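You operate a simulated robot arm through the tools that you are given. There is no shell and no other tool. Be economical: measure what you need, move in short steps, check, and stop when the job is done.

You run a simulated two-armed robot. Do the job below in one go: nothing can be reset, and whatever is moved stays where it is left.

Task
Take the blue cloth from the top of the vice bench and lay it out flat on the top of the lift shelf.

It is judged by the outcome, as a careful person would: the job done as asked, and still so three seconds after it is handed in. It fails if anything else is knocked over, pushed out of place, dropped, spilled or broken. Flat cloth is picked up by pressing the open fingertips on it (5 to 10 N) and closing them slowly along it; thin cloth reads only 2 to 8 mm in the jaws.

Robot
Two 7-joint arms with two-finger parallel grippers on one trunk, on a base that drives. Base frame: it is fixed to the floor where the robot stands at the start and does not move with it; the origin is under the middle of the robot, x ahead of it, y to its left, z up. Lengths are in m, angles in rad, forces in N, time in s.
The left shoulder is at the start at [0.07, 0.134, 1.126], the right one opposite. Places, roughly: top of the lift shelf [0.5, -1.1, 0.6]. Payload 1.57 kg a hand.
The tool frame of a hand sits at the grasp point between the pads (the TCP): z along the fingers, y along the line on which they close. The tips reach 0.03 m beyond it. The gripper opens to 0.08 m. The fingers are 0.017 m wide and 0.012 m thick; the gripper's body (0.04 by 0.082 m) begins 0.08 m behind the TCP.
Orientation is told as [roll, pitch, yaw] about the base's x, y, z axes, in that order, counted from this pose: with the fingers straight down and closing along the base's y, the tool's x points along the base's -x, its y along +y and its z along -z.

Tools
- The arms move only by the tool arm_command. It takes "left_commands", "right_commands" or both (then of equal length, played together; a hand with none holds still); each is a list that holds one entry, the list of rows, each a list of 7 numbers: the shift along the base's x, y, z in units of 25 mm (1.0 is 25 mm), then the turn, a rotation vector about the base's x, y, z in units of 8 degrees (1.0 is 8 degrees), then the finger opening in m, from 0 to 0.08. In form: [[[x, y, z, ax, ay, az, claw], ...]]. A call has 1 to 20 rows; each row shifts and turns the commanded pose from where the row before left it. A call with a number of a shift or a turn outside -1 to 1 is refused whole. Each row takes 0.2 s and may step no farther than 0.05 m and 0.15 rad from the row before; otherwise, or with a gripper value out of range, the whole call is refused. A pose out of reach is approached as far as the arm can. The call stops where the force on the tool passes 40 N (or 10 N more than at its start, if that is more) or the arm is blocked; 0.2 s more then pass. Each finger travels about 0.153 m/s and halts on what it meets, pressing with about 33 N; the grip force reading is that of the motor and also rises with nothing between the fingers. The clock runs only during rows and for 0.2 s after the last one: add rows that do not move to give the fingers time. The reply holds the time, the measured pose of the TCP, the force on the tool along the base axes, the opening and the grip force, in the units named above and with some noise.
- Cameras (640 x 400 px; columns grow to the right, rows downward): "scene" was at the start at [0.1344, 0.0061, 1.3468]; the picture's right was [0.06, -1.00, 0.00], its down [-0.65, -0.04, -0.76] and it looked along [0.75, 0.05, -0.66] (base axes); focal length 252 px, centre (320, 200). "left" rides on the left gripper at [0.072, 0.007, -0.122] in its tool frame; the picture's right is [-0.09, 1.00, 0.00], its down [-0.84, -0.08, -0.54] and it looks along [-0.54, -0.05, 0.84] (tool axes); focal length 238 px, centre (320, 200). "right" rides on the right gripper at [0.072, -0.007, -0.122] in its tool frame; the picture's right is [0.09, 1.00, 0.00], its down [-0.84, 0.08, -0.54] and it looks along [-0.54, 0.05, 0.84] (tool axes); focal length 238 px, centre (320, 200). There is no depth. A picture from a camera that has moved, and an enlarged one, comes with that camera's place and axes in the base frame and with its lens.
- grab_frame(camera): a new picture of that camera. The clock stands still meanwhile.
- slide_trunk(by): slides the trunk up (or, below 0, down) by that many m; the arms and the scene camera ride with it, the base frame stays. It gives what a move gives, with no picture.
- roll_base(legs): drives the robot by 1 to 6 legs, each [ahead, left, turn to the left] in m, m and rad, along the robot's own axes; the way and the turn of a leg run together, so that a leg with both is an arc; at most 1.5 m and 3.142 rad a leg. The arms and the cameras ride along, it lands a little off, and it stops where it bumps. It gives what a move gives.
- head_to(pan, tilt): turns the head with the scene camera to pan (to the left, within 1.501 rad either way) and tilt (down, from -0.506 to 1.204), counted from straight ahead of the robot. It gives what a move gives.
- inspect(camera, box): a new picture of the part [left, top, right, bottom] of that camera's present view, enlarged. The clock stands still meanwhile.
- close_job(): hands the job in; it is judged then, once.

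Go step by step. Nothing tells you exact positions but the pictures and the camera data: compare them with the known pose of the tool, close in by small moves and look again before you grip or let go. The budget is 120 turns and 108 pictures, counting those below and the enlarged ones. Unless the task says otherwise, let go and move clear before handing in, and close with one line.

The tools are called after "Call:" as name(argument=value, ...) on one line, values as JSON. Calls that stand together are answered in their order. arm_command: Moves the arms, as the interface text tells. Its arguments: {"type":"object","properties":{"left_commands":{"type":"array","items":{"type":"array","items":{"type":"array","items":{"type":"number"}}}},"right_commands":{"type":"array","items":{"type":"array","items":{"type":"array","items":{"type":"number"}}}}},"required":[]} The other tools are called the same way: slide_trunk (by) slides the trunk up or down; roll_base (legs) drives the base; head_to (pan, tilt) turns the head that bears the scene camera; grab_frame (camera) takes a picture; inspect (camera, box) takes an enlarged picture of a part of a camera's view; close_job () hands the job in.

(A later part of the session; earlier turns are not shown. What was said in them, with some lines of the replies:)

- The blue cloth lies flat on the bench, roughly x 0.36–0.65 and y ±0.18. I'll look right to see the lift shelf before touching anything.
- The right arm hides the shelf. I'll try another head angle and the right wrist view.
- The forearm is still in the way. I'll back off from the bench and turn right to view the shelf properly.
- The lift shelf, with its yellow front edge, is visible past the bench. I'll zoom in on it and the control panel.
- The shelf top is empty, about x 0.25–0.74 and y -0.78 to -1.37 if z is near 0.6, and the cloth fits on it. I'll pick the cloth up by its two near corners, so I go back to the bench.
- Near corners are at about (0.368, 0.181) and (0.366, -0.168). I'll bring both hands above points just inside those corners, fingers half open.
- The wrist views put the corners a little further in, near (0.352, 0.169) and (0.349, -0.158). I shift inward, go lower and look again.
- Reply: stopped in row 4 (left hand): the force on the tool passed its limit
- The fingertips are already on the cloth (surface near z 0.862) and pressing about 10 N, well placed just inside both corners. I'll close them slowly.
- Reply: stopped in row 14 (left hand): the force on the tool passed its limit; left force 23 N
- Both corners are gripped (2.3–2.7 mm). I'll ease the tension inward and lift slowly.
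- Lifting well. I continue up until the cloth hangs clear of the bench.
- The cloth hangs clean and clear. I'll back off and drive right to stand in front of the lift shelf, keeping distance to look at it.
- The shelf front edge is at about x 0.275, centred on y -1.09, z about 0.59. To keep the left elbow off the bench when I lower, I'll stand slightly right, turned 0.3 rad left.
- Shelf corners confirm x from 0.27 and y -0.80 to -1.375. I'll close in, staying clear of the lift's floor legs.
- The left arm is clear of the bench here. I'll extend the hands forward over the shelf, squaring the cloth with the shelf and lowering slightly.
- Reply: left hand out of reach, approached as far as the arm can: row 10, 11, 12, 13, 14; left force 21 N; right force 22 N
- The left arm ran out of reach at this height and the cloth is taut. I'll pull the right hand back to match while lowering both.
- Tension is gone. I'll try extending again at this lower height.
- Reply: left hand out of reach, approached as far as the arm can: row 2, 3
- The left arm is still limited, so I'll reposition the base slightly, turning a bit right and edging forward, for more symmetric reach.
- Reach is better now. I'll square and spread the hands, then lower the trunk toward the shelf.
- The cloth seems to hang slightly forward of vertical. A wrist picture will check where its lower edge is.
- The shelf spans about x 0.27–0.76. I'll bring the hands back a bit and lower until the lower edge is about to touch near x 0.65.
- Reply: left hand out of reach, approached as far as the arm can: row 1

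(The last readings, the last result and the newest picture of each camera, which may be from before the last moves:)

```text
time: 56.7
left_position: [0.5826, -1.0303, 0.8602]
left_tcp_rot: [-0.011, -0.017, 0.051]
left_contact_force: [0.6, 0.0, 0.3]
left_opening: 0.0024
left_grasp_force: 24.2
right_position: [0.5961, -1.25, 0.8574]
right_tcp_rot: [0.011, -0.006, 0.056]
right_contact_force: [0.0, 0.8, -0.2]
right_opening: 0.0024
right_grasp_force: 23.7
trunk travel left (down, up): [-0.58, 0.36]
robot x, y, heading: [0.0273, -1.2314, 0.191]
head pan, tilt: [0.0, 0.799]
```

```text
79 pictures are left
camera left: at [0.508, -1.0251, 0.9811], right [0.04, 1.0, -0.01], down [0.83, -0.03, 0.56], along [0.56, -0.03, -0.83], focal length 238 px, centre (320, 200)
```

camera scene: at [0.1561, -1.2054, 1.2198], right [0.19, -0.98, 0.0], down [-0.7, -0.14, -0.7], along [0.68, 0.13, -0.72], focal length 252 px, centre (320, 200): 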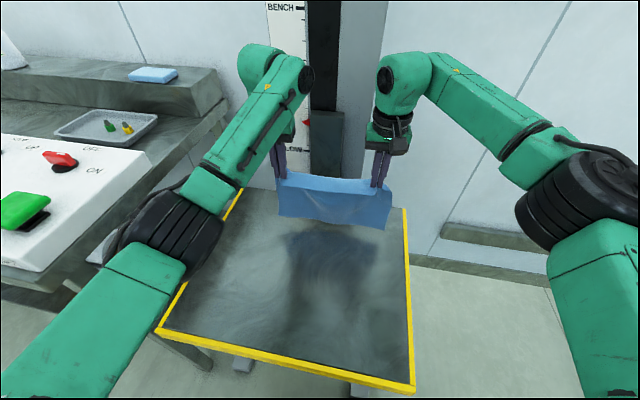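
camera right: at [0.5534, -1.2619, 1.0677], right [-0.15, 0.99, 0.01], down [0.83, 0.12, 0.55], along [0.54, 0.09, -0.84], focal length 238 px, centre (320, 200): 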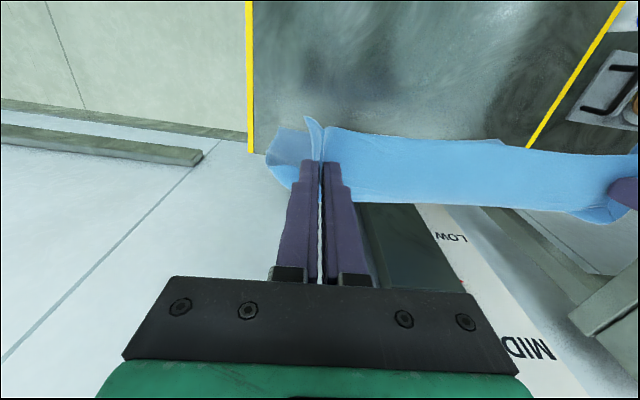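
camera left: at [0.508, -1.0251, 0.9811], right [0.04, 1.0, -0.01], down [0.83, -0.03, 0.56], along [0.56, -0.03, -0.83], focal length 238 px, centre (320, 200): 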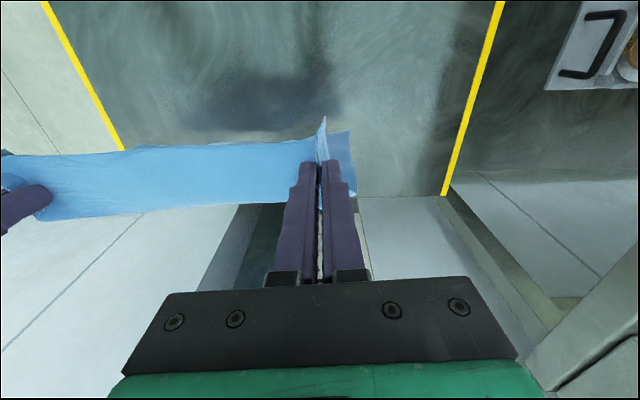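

The lower edge is just above the shelf. I'll begin the lay-down, coming back and down together.

Call:
arm_command(left_commands=[[[-0.2, 0, -0.8, 0, 0, 0, 0], [-0.5, 0, -0.8, 0, 0, 0, 0], [-0.7, 0, -0.7, 0, 0, 0, 0], [-0.8, 0, -0.7, 0, 0, 0, 0]]], right_commands=[[[-0.2, 0, -0.8, 0, 0, 0, 0], [-0.5, 0, -0.8, 0, 0, 0, 0], [-0.7, 0, -0.7, 0, 0, 0, 0], [-0.8, 0, -0.7, 0, 0, 0, 0]]])

Call:
grab_frame(camera="scene")

Call:
grab_frame(camera="left")

```text
time: 57.7
left_position: [0.5278, -1.0294, 0.7874]
left_tcp_rot: [-0.008, -0.019, 0.054]
left_contact_force: [0.8, -0.1, -0.9]
left_opening: 0.0027
left_grasp_force: 23.3
right_position: [0.5413, -1.251, 0.7839]
right_tcp_rot: [0.008, -0.009, 0.056]
right_contact_force: [0.6, 0.0, 0.1]
right_opening: 0.0022
right_grasp_force: 24.3
trunk travel left (down, up): [-0.58, 0.36]
robot x, y, heading: [0.0293, -1.2329, 0.195]
head pan, tilt: [0.0, 0.799]
```

```text
78 pictures are left
camera scene: at [0.1556, -1.2052, 1.2199], right [0.19, -0.98, 0.0], down [-0.7, -0.14, -0.7], along [0.68, 0.13, -0.72], focal length 252 px, centre (320, 200)
```

scene: 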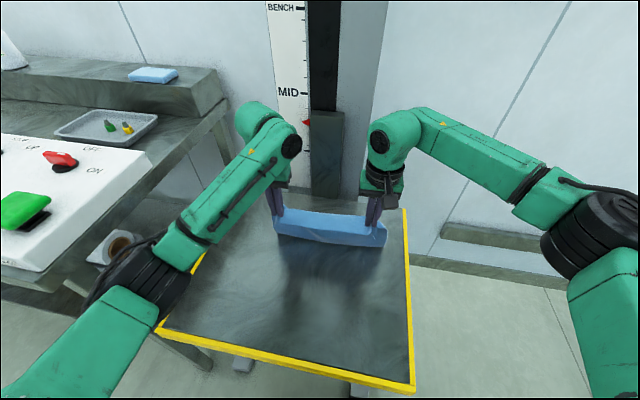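

```text
77 pictures are left
camera left: at [0.4528, -1.0257, 0.9079], right [0.04, 1.0, -0.01], down [0.83, -0.03, 0.56], along [0.56, -0.03, -0.83], focal length 238 px, centre (320, 200)
```

left: 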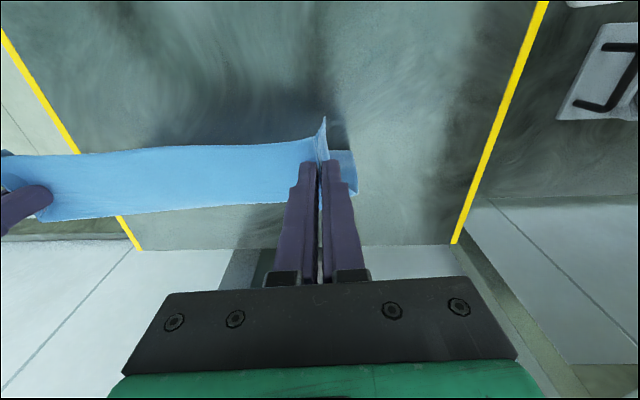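

Draping begins. I continue back and down.

Call:
arm_command(left_commands=[[[-0.7, 0, -0.7, 0, 0, 0, 0], [-0.7, 0, -0.7, 0, 0, 0, 0], [-0.7, 0, -0.7, 0, 0, 0, 0]]], right_commands=[[[-0.7, 0, -0.7, 0, 0, 0, 0], [-0.7, 0, -0.7, 0, 0, 0, 0], [-0.7, 0, -0.7, 0, 0, 0, 0]]])

Call:
grab_frame(camera="scene")

Call:
grab_frame(camera="left")

```text
time: 58.5
left_position: [0.473, -1.0296, 0.7348]
left_tcp_rot: [-0.011, -0.02, 0.052]
left_contact_force: [0.1, 0.3, 0.3]
left_opening: 0.0026
left_grasp_force: 24.1
right_position: [0.4878, -1.2514, 0.7296]
right_tcp_rot: [0.011, -0.007, 0.053]
right_contact_force: [-1.0, 0.2, -0.2]
right_opening: 0.002
right_grasp_force: 23.6
trunk travel left (down, up): [-0.58, 0.36]
robot x, y, heading: [0.031, -1.234, 0.191]
head pan, tilt: [0.0, 0.799]
```

```text
76 pictures are left
camera scene: at [0.1559, -1.2051, 1.2198], right [0.19, -0.98, 0.0], down [-0.7, -0.14, -0.7], along [0.68, 0.13, -0.72], focal length 252 px, centre (320, 200)
```

scene: 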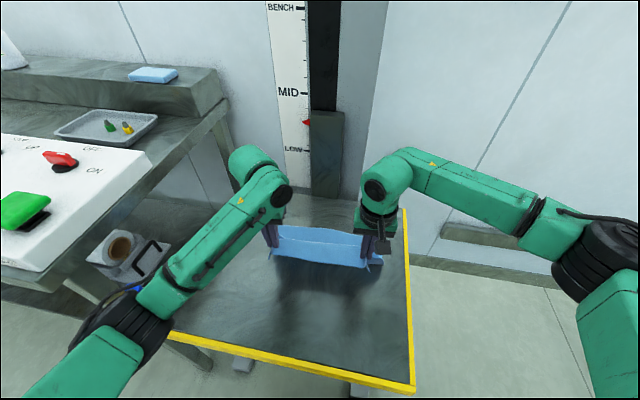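

```text
75 pictures are left
camera left: at [0.3983, -1.0251, 0.8561], right [0.04, 1.0, -0.01], down [0.83, -0.03, 0.56], along [0.56, -0.03, -0.83], focal length 238 px, centre (320, 200)
```

left: 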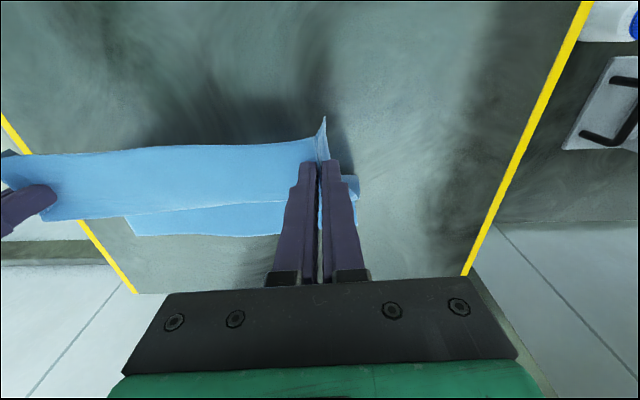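

The far part is now lying on the shelf with its far edge near x 0.62. Continuing toward contact.

Call:
arm_command(left_commands=[[[-0.7, 0, -0.7, 0, 0, 0, 0], [-0.7, 0, -0.8, 0, 0, 0, 0], [-0.6, 0, -0.8, 0, 0, 0, 0]]], right_commands=[[[-0.7, 0, -0.7, 0, 0, 0, 0], [-0.7, 0, -0.8, 0, 0, 0, 0], [-0.6, 0, -0.8, 0, 0, 0, 0]]])

Call:
grab_frame(camera="scene")

Call:
grab_frame(camera="left")

Call:
grab_frame(camera="right")

```text
time: 59.3
left_position: [0.422, -1.0306, 0.6751]
left_tcp_rot: [-0.012, -0.018, 0.053]
left_contact_force: [-0.2, 0.4, -0.3]
left_opening: 0.0025
left_grasp_force: 23.8
right_position: [0.4378, -1.2521, 0.6714]
right_tcp_rot: [0.01, -0.006, 0.056]
right_contact_force: [-0.3, 0.2, -0.4]
right_opening: 0.0024
right_grasp_force: 23.4
trunk travel left (down, up): [-0.58, 0.36]
robot x, y, heading: [0.0254, -1.2289, 0.194]
head pan, tilt: [0.0, 0.799]
```

```text
74 pictures are left
camera scene: at [0.1558, -1.2052, 1.2198], right [0.19, -0.98, 0.0], down [-0.7, -0.14, -0.7], along [0.68, 0.13, -0.72], focal length 252 px, centre (320, 200)
```

scene: 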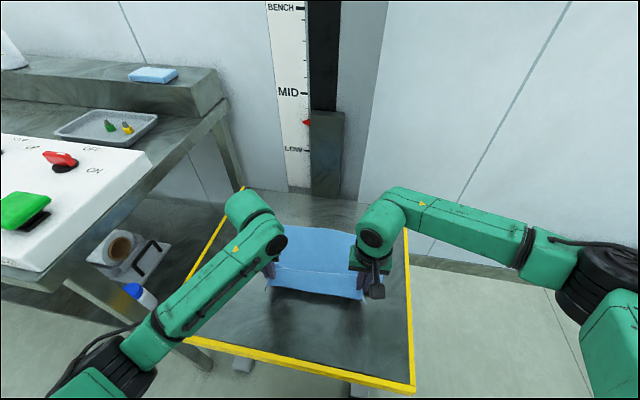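

```text
73 pictures are left
camera left: at [0.3481, -1.0253, 0.7962], right [0.04, 1.0, -0.01], down [0.83, -0.03, 0.56], along [0.56, -0.03, -0.83], focal length 238 px, centre (320, 200)
```

left: 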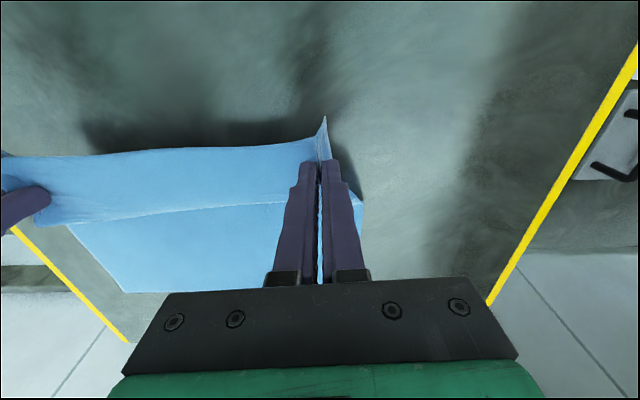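

```text
72 pictures are left
camera right: at [0.3643, -1.2634, 0.7938], right [-0.15, 0.99, 0.01], down [0.83, 0.12, 0.55], along [0.54, 0.09, -0.84], focal length 238 px, centre (320, 200)
```

right: 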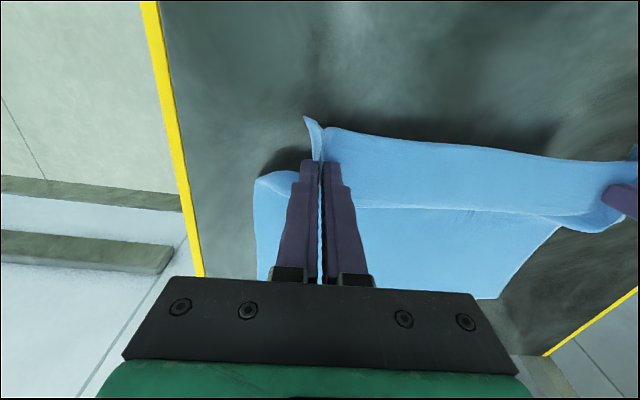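

Nearly down and laying cleanly. I'll come down the last few centimetres while pulling back to take out slack.

Call:
arm_command(left_commands=[[[-0.8, 0, -0.5, 0, 0, 0, 0], [-0.6, 0, -0.5, 0, 0, 0, 0], [-0.4, 0, -0.5, 0, 0, 0, 0]]], right_commands=[[[-0.8, 0, -0.5, 0, 0, 0, 0], [-0.6, 0, -0.5, 0, 0, 0, 0], [-0.4, 0, -0.5, 0, 0, 0, 0]]])

Call:
grab_frame(camera="scene")

Call:
grab_frame(camera="left")

Call:
grab_frame(camera="right")

```text
time: 60.1
left_position: [0.3794, -1.0306, 0.6391]
left_tcp_rot: [-0.012, -0.019, 0.051]
left_contact_force: [0.5, 1.0, 0.6]
left_opening: 0.0025
left_grasp_force: 24.1
right_position: [0.3902, -1.252, 0.6343]
right_tcp_rot: [0.012, -0.008, 0.052]
right_contact_force: [-0.3, 0.1, 0.5]
right_opening: 0.0026
right_grasp_force: 23.4
trunk travel left (down, up): [-0.58, 0.36]
robot x, y, heading: [0.0265, -1.2332, 0.193]
head pan, tilt: [0.0, 0.799]
```

```text
71 pictures are left
camera scene: at [0.1559, -1.2052, 1.2198], right [0.19, -0.98, 0.0], down [-0.7, -0.14, -0.7], along [0.68, 0.13, -0.72], focal length 252 px, centre (320, 200)
```

scene: 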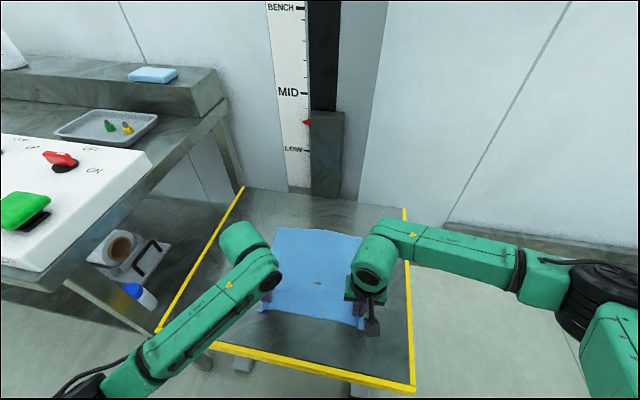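

```text
70 pictures are left
camera left: at [0.3051, -1.0255, 0.7595], right [0.04, 1.0, -0.01], down [0.83, -0.03, 0.56], along [0.56, -0.03, -0.83], focal length 238 px, centre (320, 200)
```

left: 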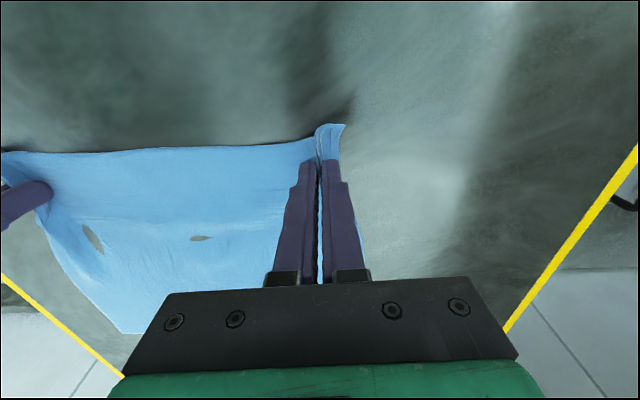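

```text
69 pictures are left
camera right: at [0.3185, -1.2629, 0.7537], right [-0.15, 0.99, 0.01], down [0.83, 0.12, 0.55], along [0.54, 0.09, -0.84], focal length 238 px, centre (320, 200)
```

right: 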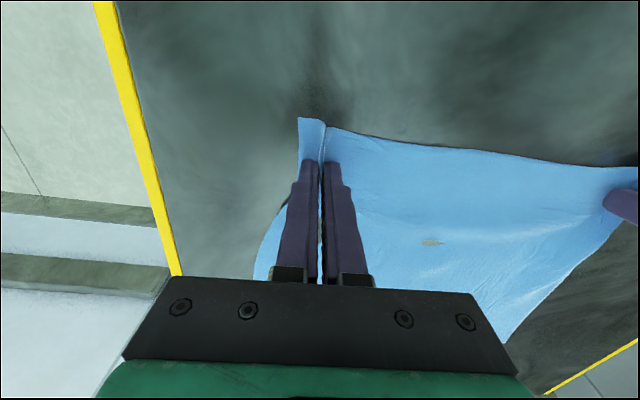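

The cloth is almost flat. I'll lower gently until light contact.

Call:
arm_command(left_commands=[[[-0.1, 0, -0.2, 0, 0, 0, 0], [0, 0, -0.2, 0, 0, 0, 0], [0, 0, -0.1, 0, 0, 0, 0]]], right_commands=[[[-0.1, 0, -0.15, 0, 0, 0, 0], [0, 0, -0.1, 0, 0, 0, 0], [0, 0, -0.1, 0, 0, 0, 0]]])

```text
time: 60.8
left_position: [0.3781, -1.0308, 0.6318]
left_tcp_rot: [-0.012, -0.029, 0.053]
left_contact_force: [-2.4, 0.8, 12.3]
left_opening: 0.0023
left_grasp_force: 23.9
right_position: [0.3898, -1.2503, 0.6318]
right_tcp_rot: [0.016, -0.017, 0.054]
right_contact_force: [-2.0, -3.0, 20.5]
right_opening: 0.0024
right_grasp_force: 23.8
trunk travel left (down, up): [-0.58, 0.36]
robot x, y, heading: [0.0277, -1.2317, 0.194]
head pan, tilt: [0.0, 0.799]
stopped in row 3 (right hand): the force on the tool passed its limit (the readings are from after the stop); the commanded pose is now the measured one
```

Both tips rest on the shelf (surface about z 0.602). I'll ease the pressure and open slowly so the fingers spread the pinched pleats back out.

Call:
arm_command(left_commands=[[[0, 0, 0, 0, 0, 0, 0.003], [0, 0, 0, 0, 0, 0, 0.007], [0, 0, 0, 0, 0, 0, 0.011], [0, 0, 0, 0, 0, 0, 0.015], [0, 0, 0, 0, 0, 0, 0.019], [0, 0, 0, 0, 0, 0, 0.023], [0, 0, 0, 0, 0, 0, 0.027], [0, 0, 0, 0, 0, 0, 0.031], [0, 0, 0, 0, 0, 0, 0.035], [0, 0, 0, 0, 0, 0, 0.039], [0, 0, 0, 0, 0, 0, 0.043], [0, 0, 0, 0, 0, 0, 0.047]]], right_commands=[[[0, 0, 0.05, 0, 0, 0, 0.003], [0, 0, 0, 0, 0, 0, 0.007], [0, 0, 0, 0, 0, 0, 0.011], [0, 0, 0, 0, 0, 0, 0.015], [0, 0, 0, 0, 0, 0, 0.019], [0, 0, 0, 0, 0, 0, 0.023], [0, 0, 0, 0, 0, 0, 0.027], [0, 0, 0, 0, 0, 0, 0.031], [0, 0, 0, 0, 0, 0, 0.035], [0, 0, 0, 0, 0, 0, 0.039], [0, 0, 0, 0, 0, 0, 0.043], [0, 0, 0, 0, 0, 0, 0.047]]])

Call:
grab_frame(camera="left")

Call:
grab_frame(camera="right")

```text
time: 63.4
left_position: [0.376, -1.0306, 0.6323]
left_tcp_rot: [-0.011, -0.028, 0.053]
left_contact_force: [0.1, -3.7, 25.8]
left_opening: 0.0384
left_grasp_force: 0.1
right_position: [0.3892, -1.2509, 0.632]
right_tcp_rot: [0.016, -0.019, 0.056]
right_contact_force: [1.6, 3.8, 20.1]
right_opening: 0.0437
right_grasp_force: 0.1
trunk travel left (down, up): [-0.58, 0.36]
robot x, y, heading: [0.0273, -1.2311, 0.199]
head pan, tilt: [0.0, 0.799]
```

```text
68 pictures are left
camera left: at [0.301, -1.0263, 0.7513], right [0.04, 1.0, -0.01], down [0.82, -0.03, 0.57], along [0.57, -0.03, -0.82], focal length 238 px, centre (320, 200)
```

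left: 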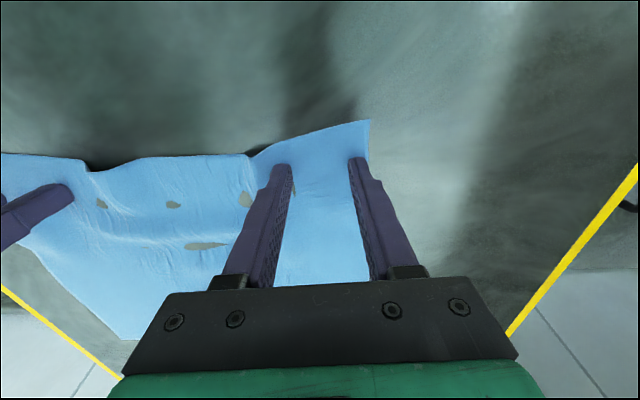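

```text
67 pictures are left
camera right: at [0.3149, -1.2624, 0.7517], right [-0.15, 0.99, 0.01], down [0.82, 0.11, 0.56], along [0.55, 0.09, -0.83], focal length 238 px, centre (320, 200)
```

right: 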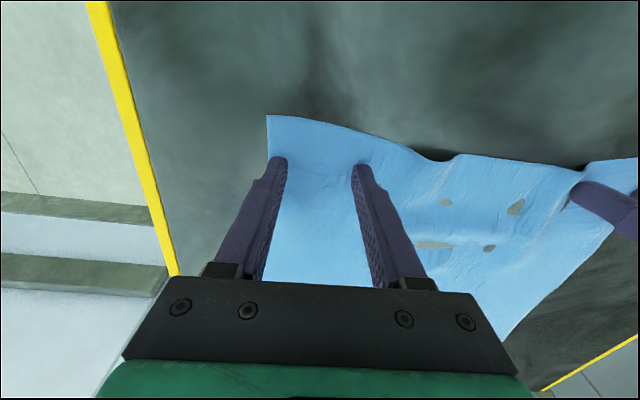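

The pleats opened nicely but left slack in the middle. I'll slide both hands outward, lightly pressing, to stretch the near edge.

Call:
arm_command(left_commands=[[[0, 0, 0.1, 0, 0, 0, 0.045], [0, 0.12, 0, 0, 0, 0, 0.045], [0, 0.12, 0, 0, 0, 0, 0.045], [0, 0.12, 0, 0, 0, 0, 0.045], [-0.1, 0.1, 0, 0, 0, 0, 0.045]]], right_commands=[[[0, 0, 0.1, 0, 0, 0, 0.045], [0, -0.12, 0, 0, 0, 0, 0.045], [0, -0.12, 0, 0, 0, 0, 0.045], [0, -0.12, 0, 0, 0, 0, 0.045], [-0.1, -0.1, 0, 0, 0, 0, 0.045]]])

Call:
grab_frame(camera="left")

Call:
grab_frame(camera="right")

```text
time: 64.6
left_position: [0.3747, -1.0195, 0.6319]
left_tcp_rot: [-0.01, -0.023, 0.053]
left_contact_force: [-0.3, -1.3, 3.8]
left_opening: 0.0435
left_grasp_force: 0.1
right_position: [0.3894, -1.2614, 0.6331]
right_tcp_rot: [0.014, -0.013, 0.055]
right_contact_force: [0.9, 1.0, 1.8]
right_opening: 0.0446
right_grasp_force: 0.3
trunk travel left (down, up): [-0.58, 0.36]
robot x, y, heading: [0.029, -1.2328, 0.195]
head pan, tilt: [0.0, 0.799]
```

```text
66 pictures are left
camera left: at [0.3004, -1.0136, 0.752], right [0.04, 1.0, -0.01], down [0.83, -0.03, 0.56], along [0.56, -0.03, -0.83], focal length 238 px, centre (320, 200)
```

left: 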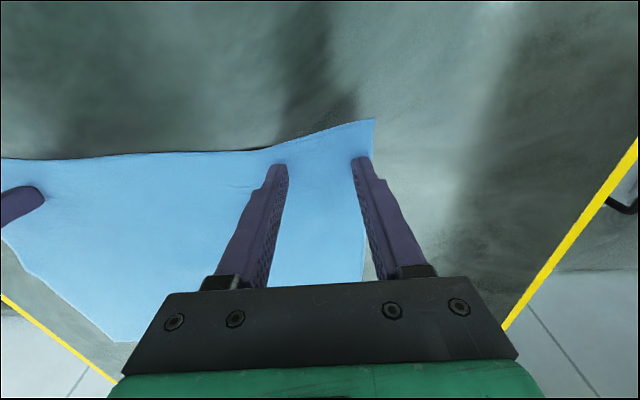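

```text
65 pictures are left
camera right: at [0.3152, -1.2736, 0.7524], right [-0.15, 0.99, 0.01], down [0.82, 0.11, 0.55], along [0.55, 0.09, -0.83], focal length 238 px, centre (320, 200)
```

right: 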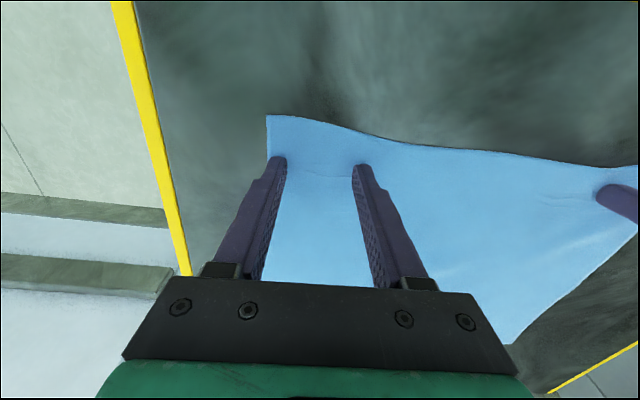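

Excellent, it is smooth now. I'll lift the hands straight up and inspect.

Call:
arm_command(left_commands=[[[0, 0, 0.2, 0, 0, 0, 0.0435], [0, 0, 0.5, 0, 0, 0, 0.0435], [0, 0, 1, 0, 0, 0, 0.0435], [0, 0, 1, 0, 0, 0, 0.0435], [-0.3, 0, 1, 0, 0, 0, 0.0435], [-0.3, 0, 1, 0, 0, 0, 0.0435], [-0.3, 0, 1, 0, 0, 0, 0.0435], [-0.3, 0, 1, 0, 0, 0, 0.0435]]], right_commands=[[[0, 0, 0.2, 0, 0, 0, 0.0445], [0, 0, 0.5, 0, 0, 0, 0.0445], [0, 0, 1, 0, 0, 0, 0.0445], [0, 0, 1, 0, 0, 0, 0.0445], [-0.3, 0, 1, 0, 0, 0, 0.0445], [-0.3, 0, 1, 0, 0, 0, 0.0445], [-0.3, 0, 1, 0, 0, 0, 0.0445], [-0.3, 0, 1, 0, 0, 0, 0.0445]]])

Call:
slide_trunk(by=0.2)

Call:
roll_base(legs=[[-0.2, 0, 0]])

Call:
grab_frame(camera="scene")

Call:
grab_frame(camera="left")

```text
time: 66.4
left_position: [0.3455, -1.0206, 0.7994]
left_tcp_rot: [-0.01, -0.022, 0.051]
left_contact_force: [-0.6, 0.5, 0.5]
left_opening: 0.0433
left_grasp_force: 0.1
right_position: [0.3585, -1.2608, 0.7988]
right_tcp_rot: [0.012, -0.015, 0.053]
right_contact_force: [-0.1, 0.5, -0.4]
right_opening: 0.0445
right_grasp_force: 0.0
trunk travel left (down, up): [-0.58, 0.36]
robot x, y, heading: [0.0292, -1.2318, 0.191]
head pan, tilt: [0.0, 0.799]
```

```text
time: 68.6
left_position: [0.3464, -1.0206, 0.9997]
left_tcp_rot: [-0.012, -0.022, 0.051]
left_contact_force: [-0.7, -0.4, -0.4]
left_opening: 0.0434
left_grasp_force: 0.1
right_position: [0.3588, -1.2606, 0.9982]
right_tcp_rot: [0.015, -0.012, 0.054]
right_contact_force: [-0.3, -0.2, -0.1]
right_opening: 0.0445
right_grasp_force: 0.1
trunk travel left (down, up): [-0.78, 0.16]
robot x, y, heading: [0.0278, -1.2321, 0.192]
head pan, tilt: [0.0, 0.799]
```

```text
time: 70.2
left_position: [0.1561, -1.0573, 0.9993]
left_tcp_rot: [-0.013, -0.02, 0.051]
left_contact_force: [-0.3, 0.4, 0.5]
left_opening: 0.0436
left_grasp_force: 0.0
right_position: [0.167, -1.2999, 0.9979]
right_tcp_rot: [0.013, -0.011, 0.053]
right_contact_force: [0.5, 0.4, -0.7]
right_opening: 0.0445
right_grasp_force: 0.0
trunk travel left (down, up): [-0.78, 0.16]
robot x, y, heading: [-0.1637, -1.2696, 0.192]
head pan, tilt: [0.0, 0.799]
```

```text
64 pictures are left
camera scene: at [-0.034, -1.2426, 1.4195], right [0.19, -0.98, 0.0], down [-0.7, -0.14, -0.7], along [0.68, 0.13, -0.72], focal length 252 px, centre (320, 200)
```

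scene: 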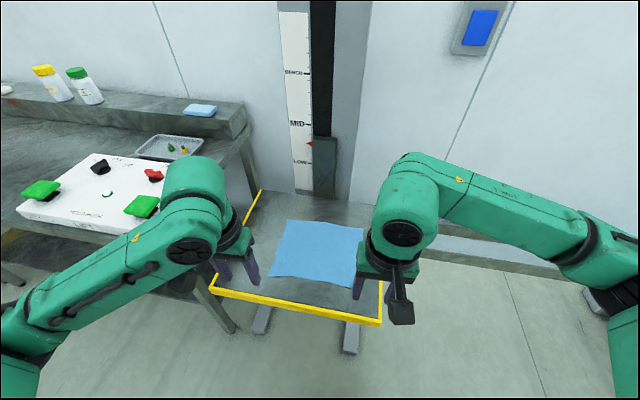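

```text
63 pictures are left
camera left: at [0.0818, -1.0528, 1.1194], right [0.04, 1.0, -0.01], down [0.83, -0.03, 0.56], along [0.56, -0.03, -0.83], focal length 238 px, centre (320, 200)
```

left: 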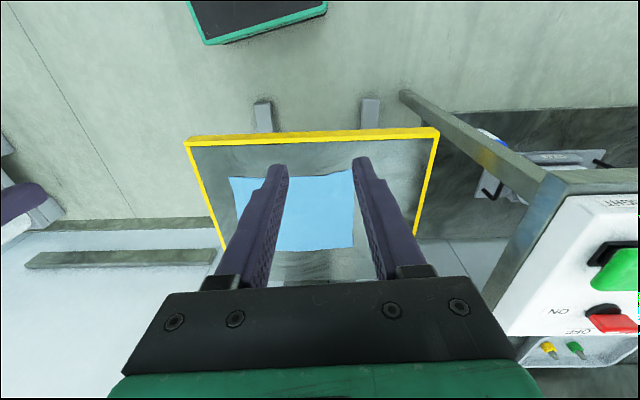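

The cloth lies flat and fully on the shelf with margin all round. One enlarged check before handing in.

Call:
roll_base(legs=[[-0.25, 0, 0]])

Call:
inspect(camera="scene", box=[220, 130, 440, 300])

```text
time: 72.0
left_position: [-0.0954, -1.1054, 0.9982]
left_tcp_rot: [-0.012, -0.021, 0.053]
left_contact_force: [0.6, 0.5, 0.4]
left_opening: 0.0435
left_grasp_force: 0.1
right_position: [-0.0827, -1.3465, 0.9975]
right_tcp_rot: [0.01, -0.012, 0.056]
right_contact_force: [0.3, -0.4, -0.3]
right_opening: 0.0443
right_grasp_force: 0.1
trunk travel left (down, up): [-0.78, 0.16]
robot x, y, heading: [-0.4152, -1.3189, 0.198]
head pan, tilt: [0.0, 0.799]
```

```text
2.35 times, centred on (330, 215) of scene
camera zoom: at [-0.2853, -1.2917, 1.4196], right [0.19, -0.98, 0.0], down [-0.7, -0.14, -0.7], along [0.68, 0.14, -0.72], focal length 592 px, centre (296, 165)
```

zoom: 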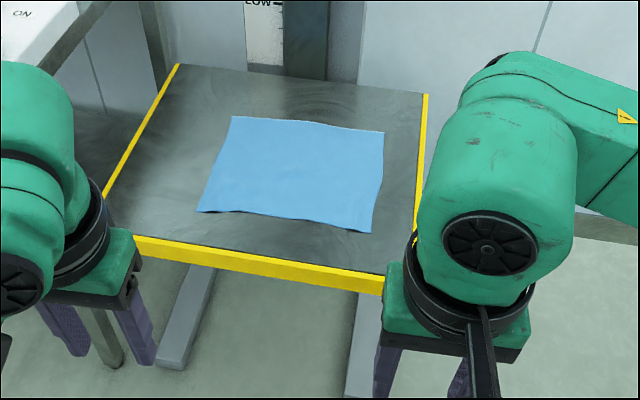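

The cloth lies flat in the middle of the lift shelf, nothing else was disturbed, and the robot is clear, so I'm handing in.

Call:
close_job()

```text
The job is handed in.
```

The blue cloth is laid out flat on the top of the lift shelf, fully on it with space on all sides, and nothing else was moved.
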